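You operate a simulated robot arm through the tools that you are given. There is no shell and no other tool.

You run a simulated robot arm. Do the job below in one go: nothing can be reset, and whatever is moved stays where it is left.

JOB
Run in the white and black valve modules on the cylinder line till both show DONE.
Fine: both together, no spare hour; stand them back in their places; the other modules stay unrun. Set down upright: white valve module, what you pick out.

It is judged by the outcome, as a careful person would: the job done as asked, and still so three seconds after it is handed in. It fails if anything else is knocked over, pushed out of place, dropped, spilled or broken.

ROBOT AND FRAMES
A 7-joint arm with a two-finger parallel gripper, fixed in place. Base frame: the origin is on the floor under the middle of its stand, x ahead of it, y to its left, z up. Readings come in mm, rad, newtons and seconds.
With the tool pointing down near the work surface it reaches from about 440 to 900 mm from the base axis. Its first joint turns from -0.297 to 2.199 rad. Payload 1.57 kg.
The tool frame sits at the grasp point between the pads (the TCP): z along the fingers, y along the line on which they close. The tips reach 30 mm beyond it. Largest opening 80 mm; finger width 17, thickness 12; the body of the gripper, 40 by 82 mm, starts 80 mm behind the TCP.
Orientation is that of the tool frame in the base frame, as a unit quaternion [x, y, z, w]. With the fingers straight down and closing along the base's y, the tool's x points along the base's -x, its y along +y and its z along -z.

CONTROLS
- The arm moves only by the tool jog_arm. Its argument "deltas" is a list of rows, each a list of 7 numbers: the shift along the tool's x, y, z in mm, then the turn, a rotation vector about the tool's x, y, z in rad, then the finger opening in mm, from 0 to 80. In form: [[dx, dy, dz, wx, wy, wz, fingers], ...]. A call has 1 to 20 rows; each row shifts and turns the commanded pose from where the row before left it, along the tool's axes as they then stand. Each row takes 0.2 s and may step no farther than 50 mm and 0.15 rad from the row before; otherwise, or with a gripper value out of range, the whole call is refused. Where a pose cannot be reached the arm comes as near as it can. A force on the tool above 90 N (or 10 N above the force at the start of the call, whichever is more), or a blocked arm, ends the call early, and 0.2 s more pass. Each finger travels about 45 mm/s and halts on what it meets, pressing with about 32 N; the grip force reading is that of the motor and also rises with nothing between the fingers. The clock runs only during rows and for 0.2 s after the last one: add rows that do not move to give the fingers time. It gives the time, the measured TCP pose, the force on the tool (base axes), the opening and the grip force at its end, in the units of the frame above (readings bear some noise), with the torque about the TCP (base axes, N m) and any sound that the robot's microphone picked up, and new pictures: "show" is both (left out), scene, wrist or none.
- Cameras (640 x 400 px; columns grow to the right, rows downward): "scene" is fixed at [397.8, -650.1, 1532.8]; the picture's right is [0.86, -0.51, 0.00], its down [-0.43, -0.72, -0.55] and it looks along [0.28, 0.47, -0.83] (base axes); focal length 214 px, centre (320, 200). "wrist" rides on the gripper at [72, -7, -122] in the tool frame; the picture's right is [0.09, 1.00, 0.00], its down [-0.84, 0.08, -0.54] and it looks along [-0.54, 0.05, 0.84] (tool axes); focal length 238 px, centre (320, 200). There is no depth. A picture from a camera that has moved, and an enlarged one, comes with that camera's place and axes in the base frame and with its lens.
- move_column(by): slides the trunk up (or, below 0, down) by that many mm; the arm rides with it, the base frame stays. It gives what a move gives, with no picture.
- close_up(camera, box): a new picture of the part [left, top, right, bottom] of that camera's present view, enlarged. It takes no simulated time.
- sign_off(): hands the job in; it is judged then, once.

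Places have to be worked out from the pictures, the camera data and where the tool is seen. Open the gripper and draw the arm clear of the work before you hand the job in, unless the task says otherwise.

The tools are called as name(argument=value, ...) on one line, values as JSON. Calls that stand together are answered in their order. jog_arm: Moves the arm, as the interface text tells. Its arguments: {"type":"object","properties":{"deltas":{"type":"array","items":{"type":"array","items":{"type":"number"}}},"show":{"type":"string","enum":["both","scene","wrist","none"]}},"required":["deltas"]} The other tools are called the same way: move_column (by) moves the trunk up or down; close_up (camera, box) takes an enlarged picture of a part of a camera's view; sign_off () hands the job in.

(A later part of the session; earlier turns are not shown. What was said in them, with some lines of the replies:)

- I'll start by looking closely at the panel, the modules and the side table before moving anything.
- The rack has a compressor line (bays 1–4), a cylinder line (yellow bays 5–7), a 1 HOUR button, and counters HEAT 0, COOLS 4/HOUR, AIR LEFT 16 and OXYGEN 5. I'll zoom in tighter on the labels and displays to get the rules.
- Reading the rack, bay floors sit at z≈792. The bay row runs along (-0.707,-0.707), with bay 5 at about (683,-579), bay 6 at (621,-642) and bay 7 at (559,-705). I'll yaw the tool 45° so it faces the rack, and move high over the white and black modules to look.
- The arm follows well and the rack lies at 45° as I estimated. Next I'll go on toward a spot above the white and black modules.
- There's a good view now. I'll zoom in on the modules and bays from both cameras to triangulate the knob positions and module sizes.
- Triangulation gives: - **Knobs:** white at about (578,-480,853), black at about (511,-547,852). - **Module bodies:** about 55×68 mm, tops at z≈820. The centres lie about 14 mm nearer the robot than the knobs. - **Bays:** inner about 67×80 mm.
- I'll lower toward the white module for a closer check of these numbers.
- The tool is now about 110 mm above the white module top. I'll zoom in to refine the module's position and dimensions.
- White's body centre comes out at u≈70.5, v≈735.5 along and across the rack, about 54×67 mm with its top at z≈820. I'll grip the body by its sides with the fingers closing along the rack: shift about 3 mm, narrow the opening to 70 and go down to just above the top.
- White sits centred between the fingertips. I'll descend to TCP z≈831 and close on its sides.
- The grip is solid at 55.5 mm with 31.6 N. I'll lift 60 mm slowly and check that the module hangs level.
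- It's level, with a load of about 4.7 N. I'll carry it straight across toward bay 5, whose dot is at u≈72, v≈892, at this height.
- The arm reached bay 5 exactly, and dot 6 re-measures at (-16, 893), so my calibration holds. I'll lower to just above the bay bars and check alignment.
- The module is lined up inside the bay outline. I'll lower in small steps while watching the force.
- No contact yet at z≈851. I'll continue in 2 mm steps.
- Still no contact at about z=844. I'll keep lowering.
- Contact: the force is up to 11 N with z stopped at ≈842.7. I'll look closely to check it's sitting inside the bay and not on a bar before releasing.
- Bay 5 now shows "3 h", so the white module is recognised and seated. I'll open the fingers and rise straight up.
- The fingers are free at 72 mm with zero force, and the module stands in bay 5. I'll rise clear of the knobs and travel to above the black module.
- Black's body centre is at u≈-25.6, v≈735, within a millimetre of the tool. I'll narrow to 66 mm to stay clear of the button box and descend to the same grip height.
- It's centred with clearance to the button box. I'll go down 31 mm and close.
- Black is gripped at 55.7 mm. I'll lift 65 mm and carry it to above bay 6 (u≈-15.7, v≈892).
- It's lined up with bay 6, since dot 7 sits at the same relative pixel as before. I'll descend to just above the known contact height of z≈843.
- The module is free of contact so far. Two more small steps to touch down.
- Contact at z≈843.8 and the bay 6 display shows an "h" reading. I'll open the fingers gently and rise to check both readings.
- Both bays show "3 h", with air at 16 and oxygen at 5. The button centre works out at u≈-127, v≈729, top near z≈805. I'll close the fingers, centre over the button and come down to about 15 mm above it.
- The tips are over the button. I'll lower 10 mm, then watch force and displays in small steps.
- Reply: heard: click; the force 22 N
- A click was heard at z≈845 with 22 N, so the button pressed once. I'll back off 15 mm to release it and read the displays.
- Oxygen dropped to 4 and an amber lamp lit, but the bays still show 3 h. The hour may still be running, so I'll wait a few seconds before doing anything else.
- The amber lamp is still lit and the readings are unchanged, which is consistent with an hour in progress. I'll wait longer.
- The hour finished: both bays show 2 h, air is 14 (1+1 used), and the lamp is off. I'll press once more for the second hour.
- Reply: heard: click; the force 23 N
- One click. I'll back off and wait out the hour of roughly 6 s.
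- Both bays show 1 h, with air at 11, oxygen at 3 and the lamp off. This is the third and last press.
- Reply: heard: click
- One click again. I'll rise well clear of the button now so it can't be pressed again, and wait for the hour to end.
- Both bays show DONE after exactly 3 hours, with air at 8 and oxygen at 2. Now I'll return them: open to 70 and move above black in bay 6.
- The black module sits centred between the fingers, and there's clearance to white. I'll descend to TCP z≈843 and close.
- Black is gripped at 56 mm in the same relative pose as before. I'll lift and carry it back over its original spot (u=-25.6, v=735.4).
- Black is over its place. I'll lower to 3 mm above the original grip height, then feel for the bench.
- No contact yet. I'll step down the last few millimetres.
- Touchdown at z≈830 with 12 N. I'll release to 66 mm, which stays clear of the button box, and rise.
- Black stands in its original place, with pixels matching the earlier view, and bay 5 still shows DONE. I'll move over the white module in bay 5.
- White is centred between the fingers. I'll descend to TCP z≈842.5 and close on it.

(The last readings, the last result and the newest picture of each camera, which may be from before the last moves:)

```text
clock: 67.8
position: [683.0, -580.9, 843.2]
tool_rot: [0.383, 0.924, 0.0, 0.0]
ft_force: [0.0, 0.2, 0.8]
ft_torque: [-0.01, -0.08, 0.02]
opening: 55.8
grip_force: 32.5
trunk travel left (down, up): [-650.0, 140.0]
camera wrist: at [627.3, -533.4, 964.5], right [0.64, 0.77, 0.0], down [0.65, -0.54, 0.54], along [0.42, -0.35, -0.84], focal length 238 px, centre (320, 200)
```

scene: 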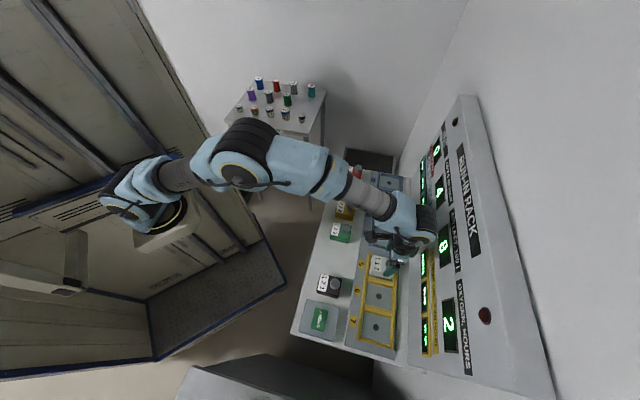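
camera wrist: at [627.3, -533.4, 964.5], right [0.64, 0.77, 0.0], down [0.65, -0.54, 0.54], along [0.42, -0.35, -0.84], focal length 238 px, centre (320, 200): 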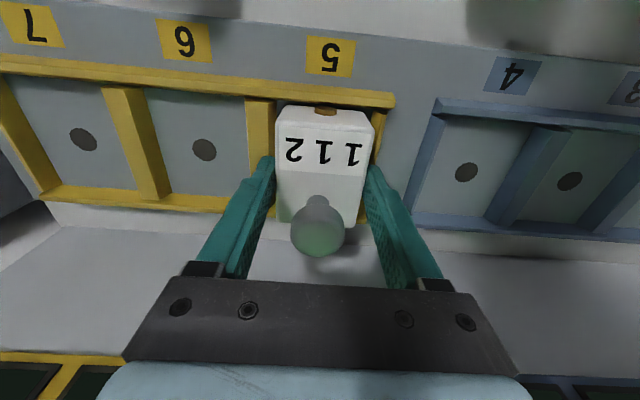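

White is gripped. I'll lift and carry it back over its original spot (u=70.5, v=735.5).

jog_arm(deltas=[[0, 0, -10, 0, 0, 0, 45], [0, 0, -15, 0, 0, 0, 45], [0, 0, -15, 0, 0, 0, 45], [0, 0, -15, 0, 0, 0, 45], [30, -0.3, 0, 0, 0, 0, 45], [32, -0.3, 0, 0, 0, 0, 45], [32, -0.3, 0, 0, 0, 0, 45], [32, -0.3, 0, 0, 0, 0, 45], [30.5, -0.3, 0, 0, 0, 0, 45], [0, 0, 0, 0, 0, 0, 45], [0, 0, 0, 0, 0, 0, 45]])

```text
clock: 70.2
position: [571.5, -470.9, 898.0]
tool_rot: [0.383, 0.924, 0.001, 0.0]
ft_force: [0.9, 0.7, -3.5]
ft_torque: [0.02, -0.01, 0.02]
opening: 55.8
grip_force: 31.9
trunk travel left (down, up): [-650.0, 140.0]
camera wrist: at [515.5, -424.0, 1019.4], right [0.64, 0.77, 0.0], down [0.65, -0.54, 0.54], along [0.42, -0.35, -0.84], focal length 238 px, centre (320, 200)
```

scene: 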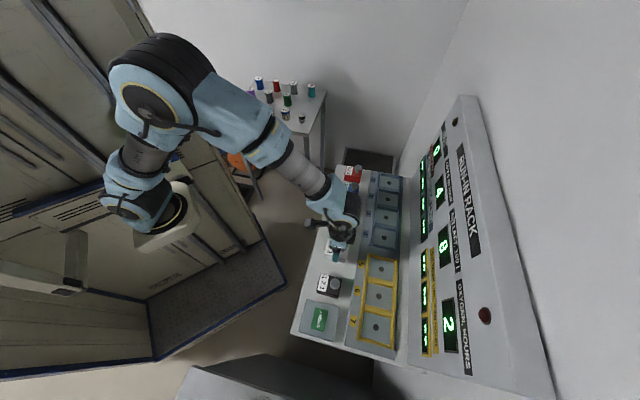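
wrist: 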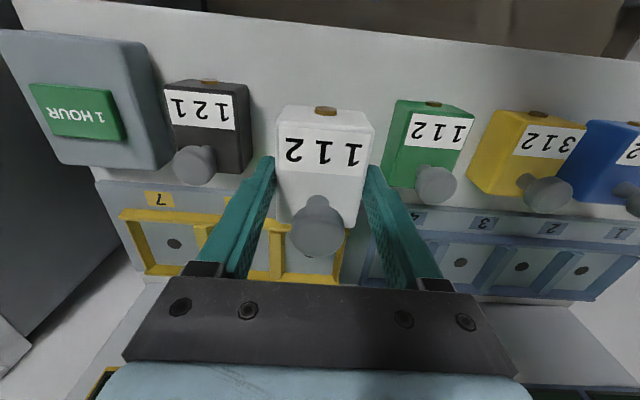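

The view matches the one right after I first lifted white. I'll lower to just above the bench.

jog_arm(deltas=[[0, 0, 15, 0, 0, 0, 45], [0, 0, 15, 0, 0, 0, 45], [0, 0, 15, 0, 0, 0, 45], [0, 0, 10, 0, 0, 0, 45], [0, 0, 5, 0, 0, 0, 45], [0, 0, 4, 0, 0, 0, 45], [0, 0, 1.5, 0, 0, 0, 45], [0, 0, 0, 0, 0, 0, 45]], show="none")

```text
clock: 72.0
position: [569.8, -469.7, 833.0]
tool_rot: [0.384, 0.924, 0.001, 0.0]
ft_force: [0.3, -0.3, -3.3]
ft_torque: [0.0, 0.01, 0.01]
opening: 55.6
grip_force: 32.1
trunk travel left (down, up): [-650.0, 140.0]
```

Still hanging free at z≈832. I'll feel down the last millimetres.

jog_arm(deltas=[[0, 0, 1, 0, 0, 0, 45], [0, 0, 0.8, 0, 0, 0, 45], [0, 0, 0, 0, 0, 0, 45]], show="none")

```text
clock: 72.8
position: [571.3, -468.8, 830.9]
tool_rot: [0.382, 0.924, 0.0, 0.0]
ft_force: [-0.9, -0.2, 4.0]
ft_torque: [0.24, 0.19, 0.02]
opening: 55.5
grip_force: 31.6
trunk travel left (down, up): [-650.0, 140.0]
```

Touchdown: the force went from -3 to +4 N. I'll open the fingers, then rise clear.

jog_arm(deltas=[[0, 0, 0, 0, 0, 0, 57], [0, 0, 0, 0, 0, 0, 68], [0, 0, 0, 0, 0, 0, 68], [0, 0, 0, 0, 0, 0, 68], [0, 0, -15, 0, 0, 0, 68], [0, 0, -30, 0, 0, 0, 68], [0, 0, -45, 0, 0, 0, 68], [20, -10, -40, 0, 0, 0, 68], [40, -20, -40, 0, 0, 0, 68], [40, -20, -30, 0, 0, 0, 68], [0, 0, 0, 0, 0, 0, 68]])

close_up(camera="wrist", box=[190, 60, 450, 220])

close_up(camera="scene", box=[350, 100, 500, 300])

close_up(camera="scene", box=[300, 200, 480, 370])

```text
refused: row 9 steps farther than a row can; nothing moved
```

```text
2.46 times, centred on (320, 140) of wrist
camera zoom: at [515.4, -423.4, 952.5], right [0.64, 0.77, 0.0], down [0.65, -0.54, 0.54], along [0.42, -0.35, -0.84], focal length 587 px, centre (320, 348)
```

zoom: 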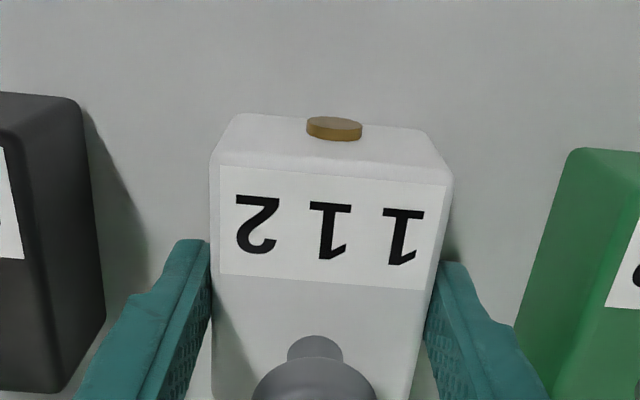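

```text
2.00 times, centred on (425, 200) of scene
camera zoom: at [397.8, -650.1, 1532.8], right [0.86, -0.51, 0.0], down [-0.43, -0.72, -0.55], along [0.28, 0.47, -0.83], focal length 429 px, centre (110, 200)
```

zoom: 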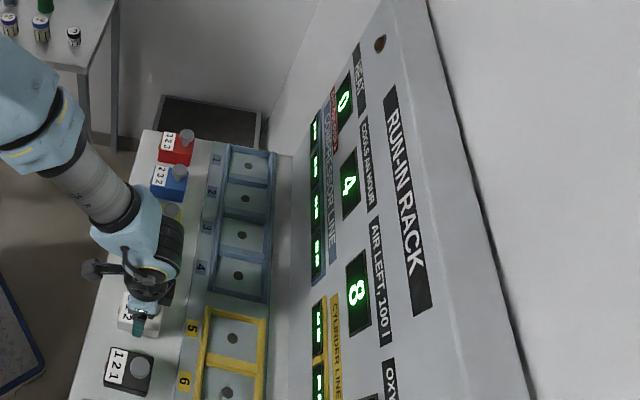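

```text
2.35 times, centred on (390, 285) of scene
camera zoom: at [397.8, -650.1, 1532.8], right [0.86, -0.51, 0.0], down [-0.43, -0.72, -0.55], along [0.28, 0.47, -0.83], focal length 505 px, centre (155, 0)
```

zoom: 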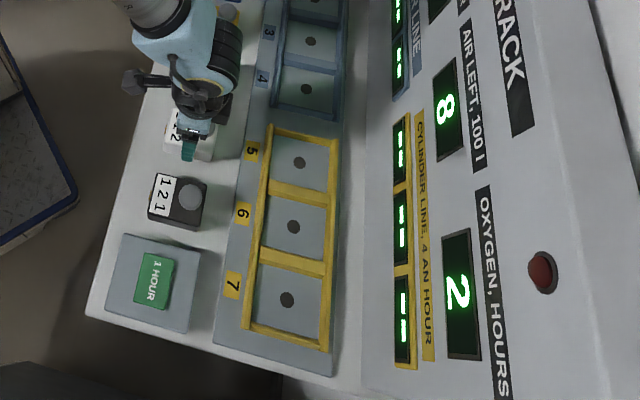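

That call was refused because one row's combined step was over the limit, so nothing moved and white is still held on the bench. I'll repeat the release with smaller steps.

jog_arm(deltas=[[0, 0, 0, 0, 0, 0, 57], [0, 0, 0, 0, 0, 0, 68], [0, 0, 0, 0, 0, 0, 68], [0, 0, 0, 0, 0, 0, 68], [0, 0, -15, 0, 0, 0, 68], [0, 0, -30, 0, 0, 0, 68], [0, 0, -45, 0, 0, 0, 68], [0, 0, -45, 0, 0, 0, 68], [0, 0, 0, 0, 0, 0, 68]])

close_up(camera="wrist", box=[190, 60, 390, 190])

```text
clock: 74.8
position: [570.7, -469.7, 966.4]
tool_rot: [0.383, 0.924, 0.0, 0.0]
ft_force: [-0.1, 0.5, -1.0]
ft_torque: [0.02, 0.0, -0.02]
opening: 67.6
grip_force: 0.0
trunk travel left (down, up): [-650.0, 140.0]
camera wrist: at [515.5, -424.2, 1087.2], right [0.64, 0.77, 0.0], down [0.65, -0.54, 0.54], along [0.42, -0.35, -0.84], focal length 238 px, centre (320, 200)
```

scene: 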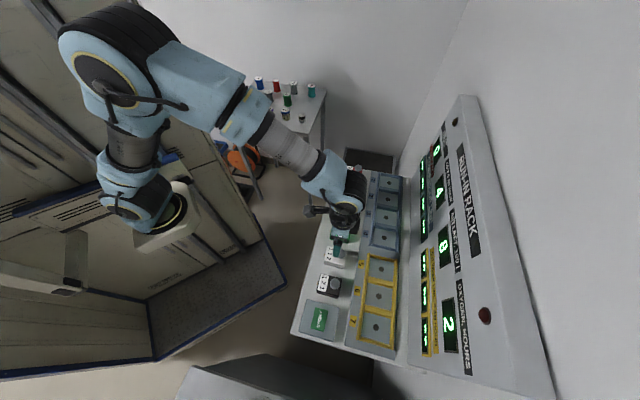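
wrist: 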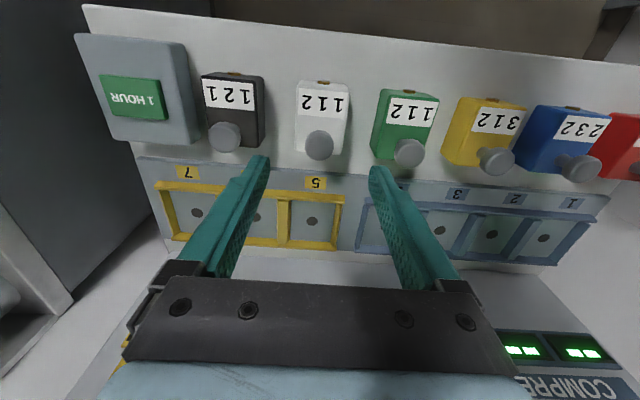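

```text
3.08 times, centred on (290, 125) of wrist
camera zoom: at [515.5, -424.2, 1087.2], right [0.64, 0.77, 0.0], down [0.65, -0.54, 0.54], along [0.42, -0.35, -0.84], focal length 733 px, centre (412, 431)
```

zoom: 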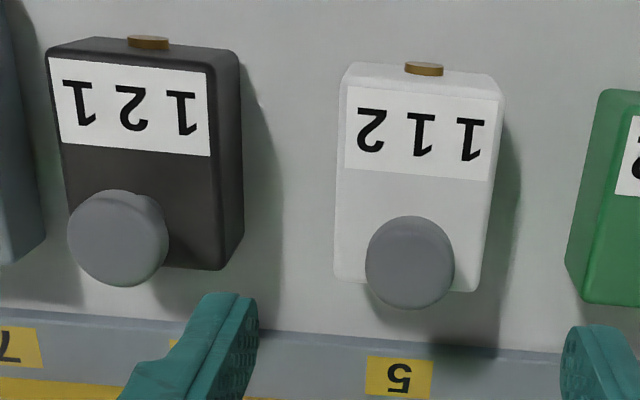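

Both modules stand upright in their original places. I'll draw the arm up and back, clear of the rack, with the gripper open, then do a last check.

jog_arm(deltas=[[0, 0, -45, 0, 0, 0, 80], [10, 0, -45, 0, 0, 0, 80], [15, 20, -40, 0, 0, 0, 80], [20, 40, -15, 0, 0, 0, 80], [20, 40, 0, 0, 0, 0, 80], [20, 40, 0, 0, 0, 0, 80], [20, 40, 0, 0, 0, 0, 80], [20, 40, 0, 0, 0, 0, 80], [0, 0, 0, 0, 0, 0, 80], [0, 0, 0, 0, 0, 0, 80]])

close_up(camera="scene", box=[290, 150, 480, 360])

close_up(camera="scene", box=[300, 235, 360, 305])

```text
clock: 77.0
position: [637.4, -225.8, 1111.0]
tool_rot: [0.383, 0.924, 0.0, 0.001]
ft_force: [0.0, -0.3, -0.7]
ft_torque: [0.0, -0.04, 0.01]
opening: 80.0
grip_force: 0.1
trunk travel left (down, up): [-650.0, 140.0]
camera wrist: at [582.2, -179.5, 1231.9], right [0.64, 0.77, 0.0], down [0.65, -0.54, 0.54], along [0.42, -0.35, -0.84], focal length 238 px, centre (320, 200)
```

scene: 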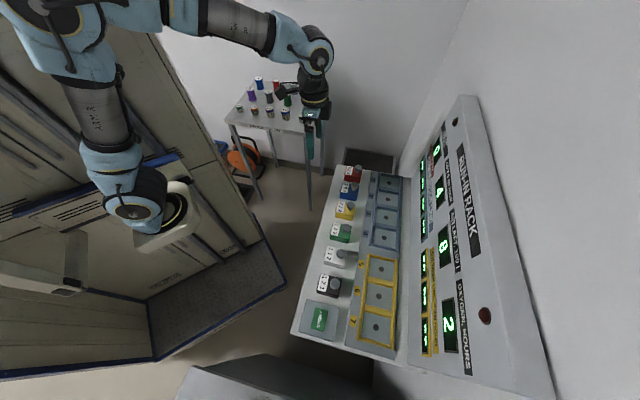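
wrist: 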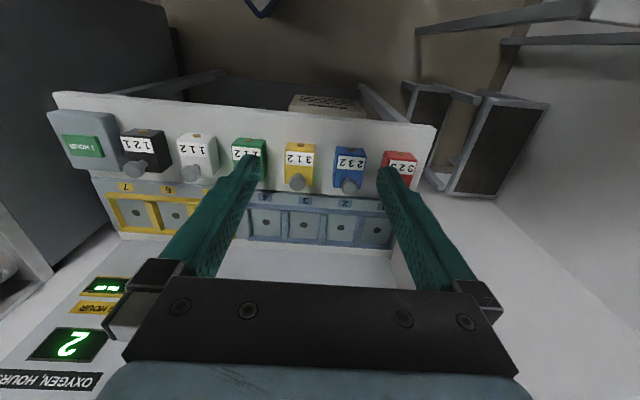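

```text
1.90 times, centred on (385, 255) of scene
camera zoom: at [397.8, -650.1, 1532.8], right [0.86, -0.51, 0.0], down [-0.43, -0.72, -0.55], along [0.28, 0.47, -0.83], focal length 408 px, centre (196, 95)
```

zoom: 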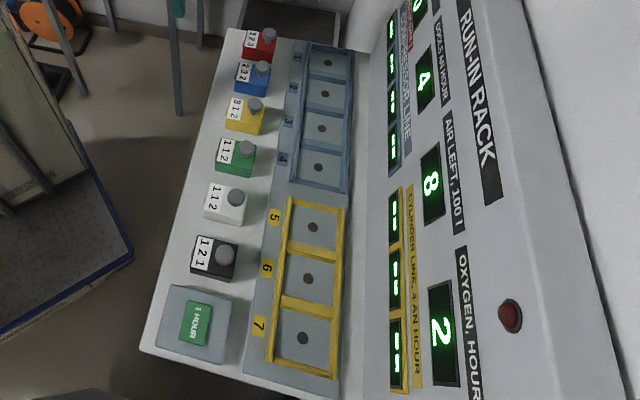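

```text
5.71 times, centred on (330, 270) of scene
camera zoom: at [397.8, -650.1, 1532.8], right [0.86, -0.51, 0.0], down [-0.43, -0.72, -0.55], along [0.28, 0.47, -0.83], focal length 1226 px, centre (263, -200)
```

zoom: 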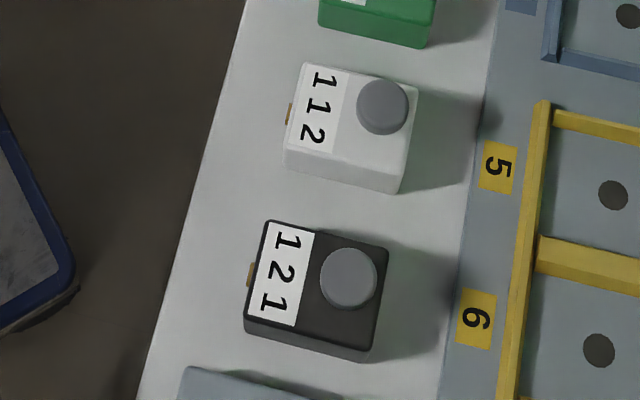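

The final close-up matches the starting view almost pixel for pixel. White and black are upright in their places, everything else is untouched, exactly three hours were used, and the arm is clear with the gripper open. I'm handing it in.

sign_off()

```text
The job is handed in.
```

The white and black valve modules were run in together on the cylinder line, white in bay 5 and black in bay 6, until both displays read DONE. It took exactly three hours on the rack, with none spare.

- **Modules:** both are back upright in their original places. The final picture matches the starting view almost exactly.
- **Readings:** air left went from 16 to 8, oxygen from 5 hours to 2, and heat stayed at 0.
- **Everything else:** the other four modules were not run, and I saw nothing knocked or moved. The gripper is open and the arm is clear of the rack.
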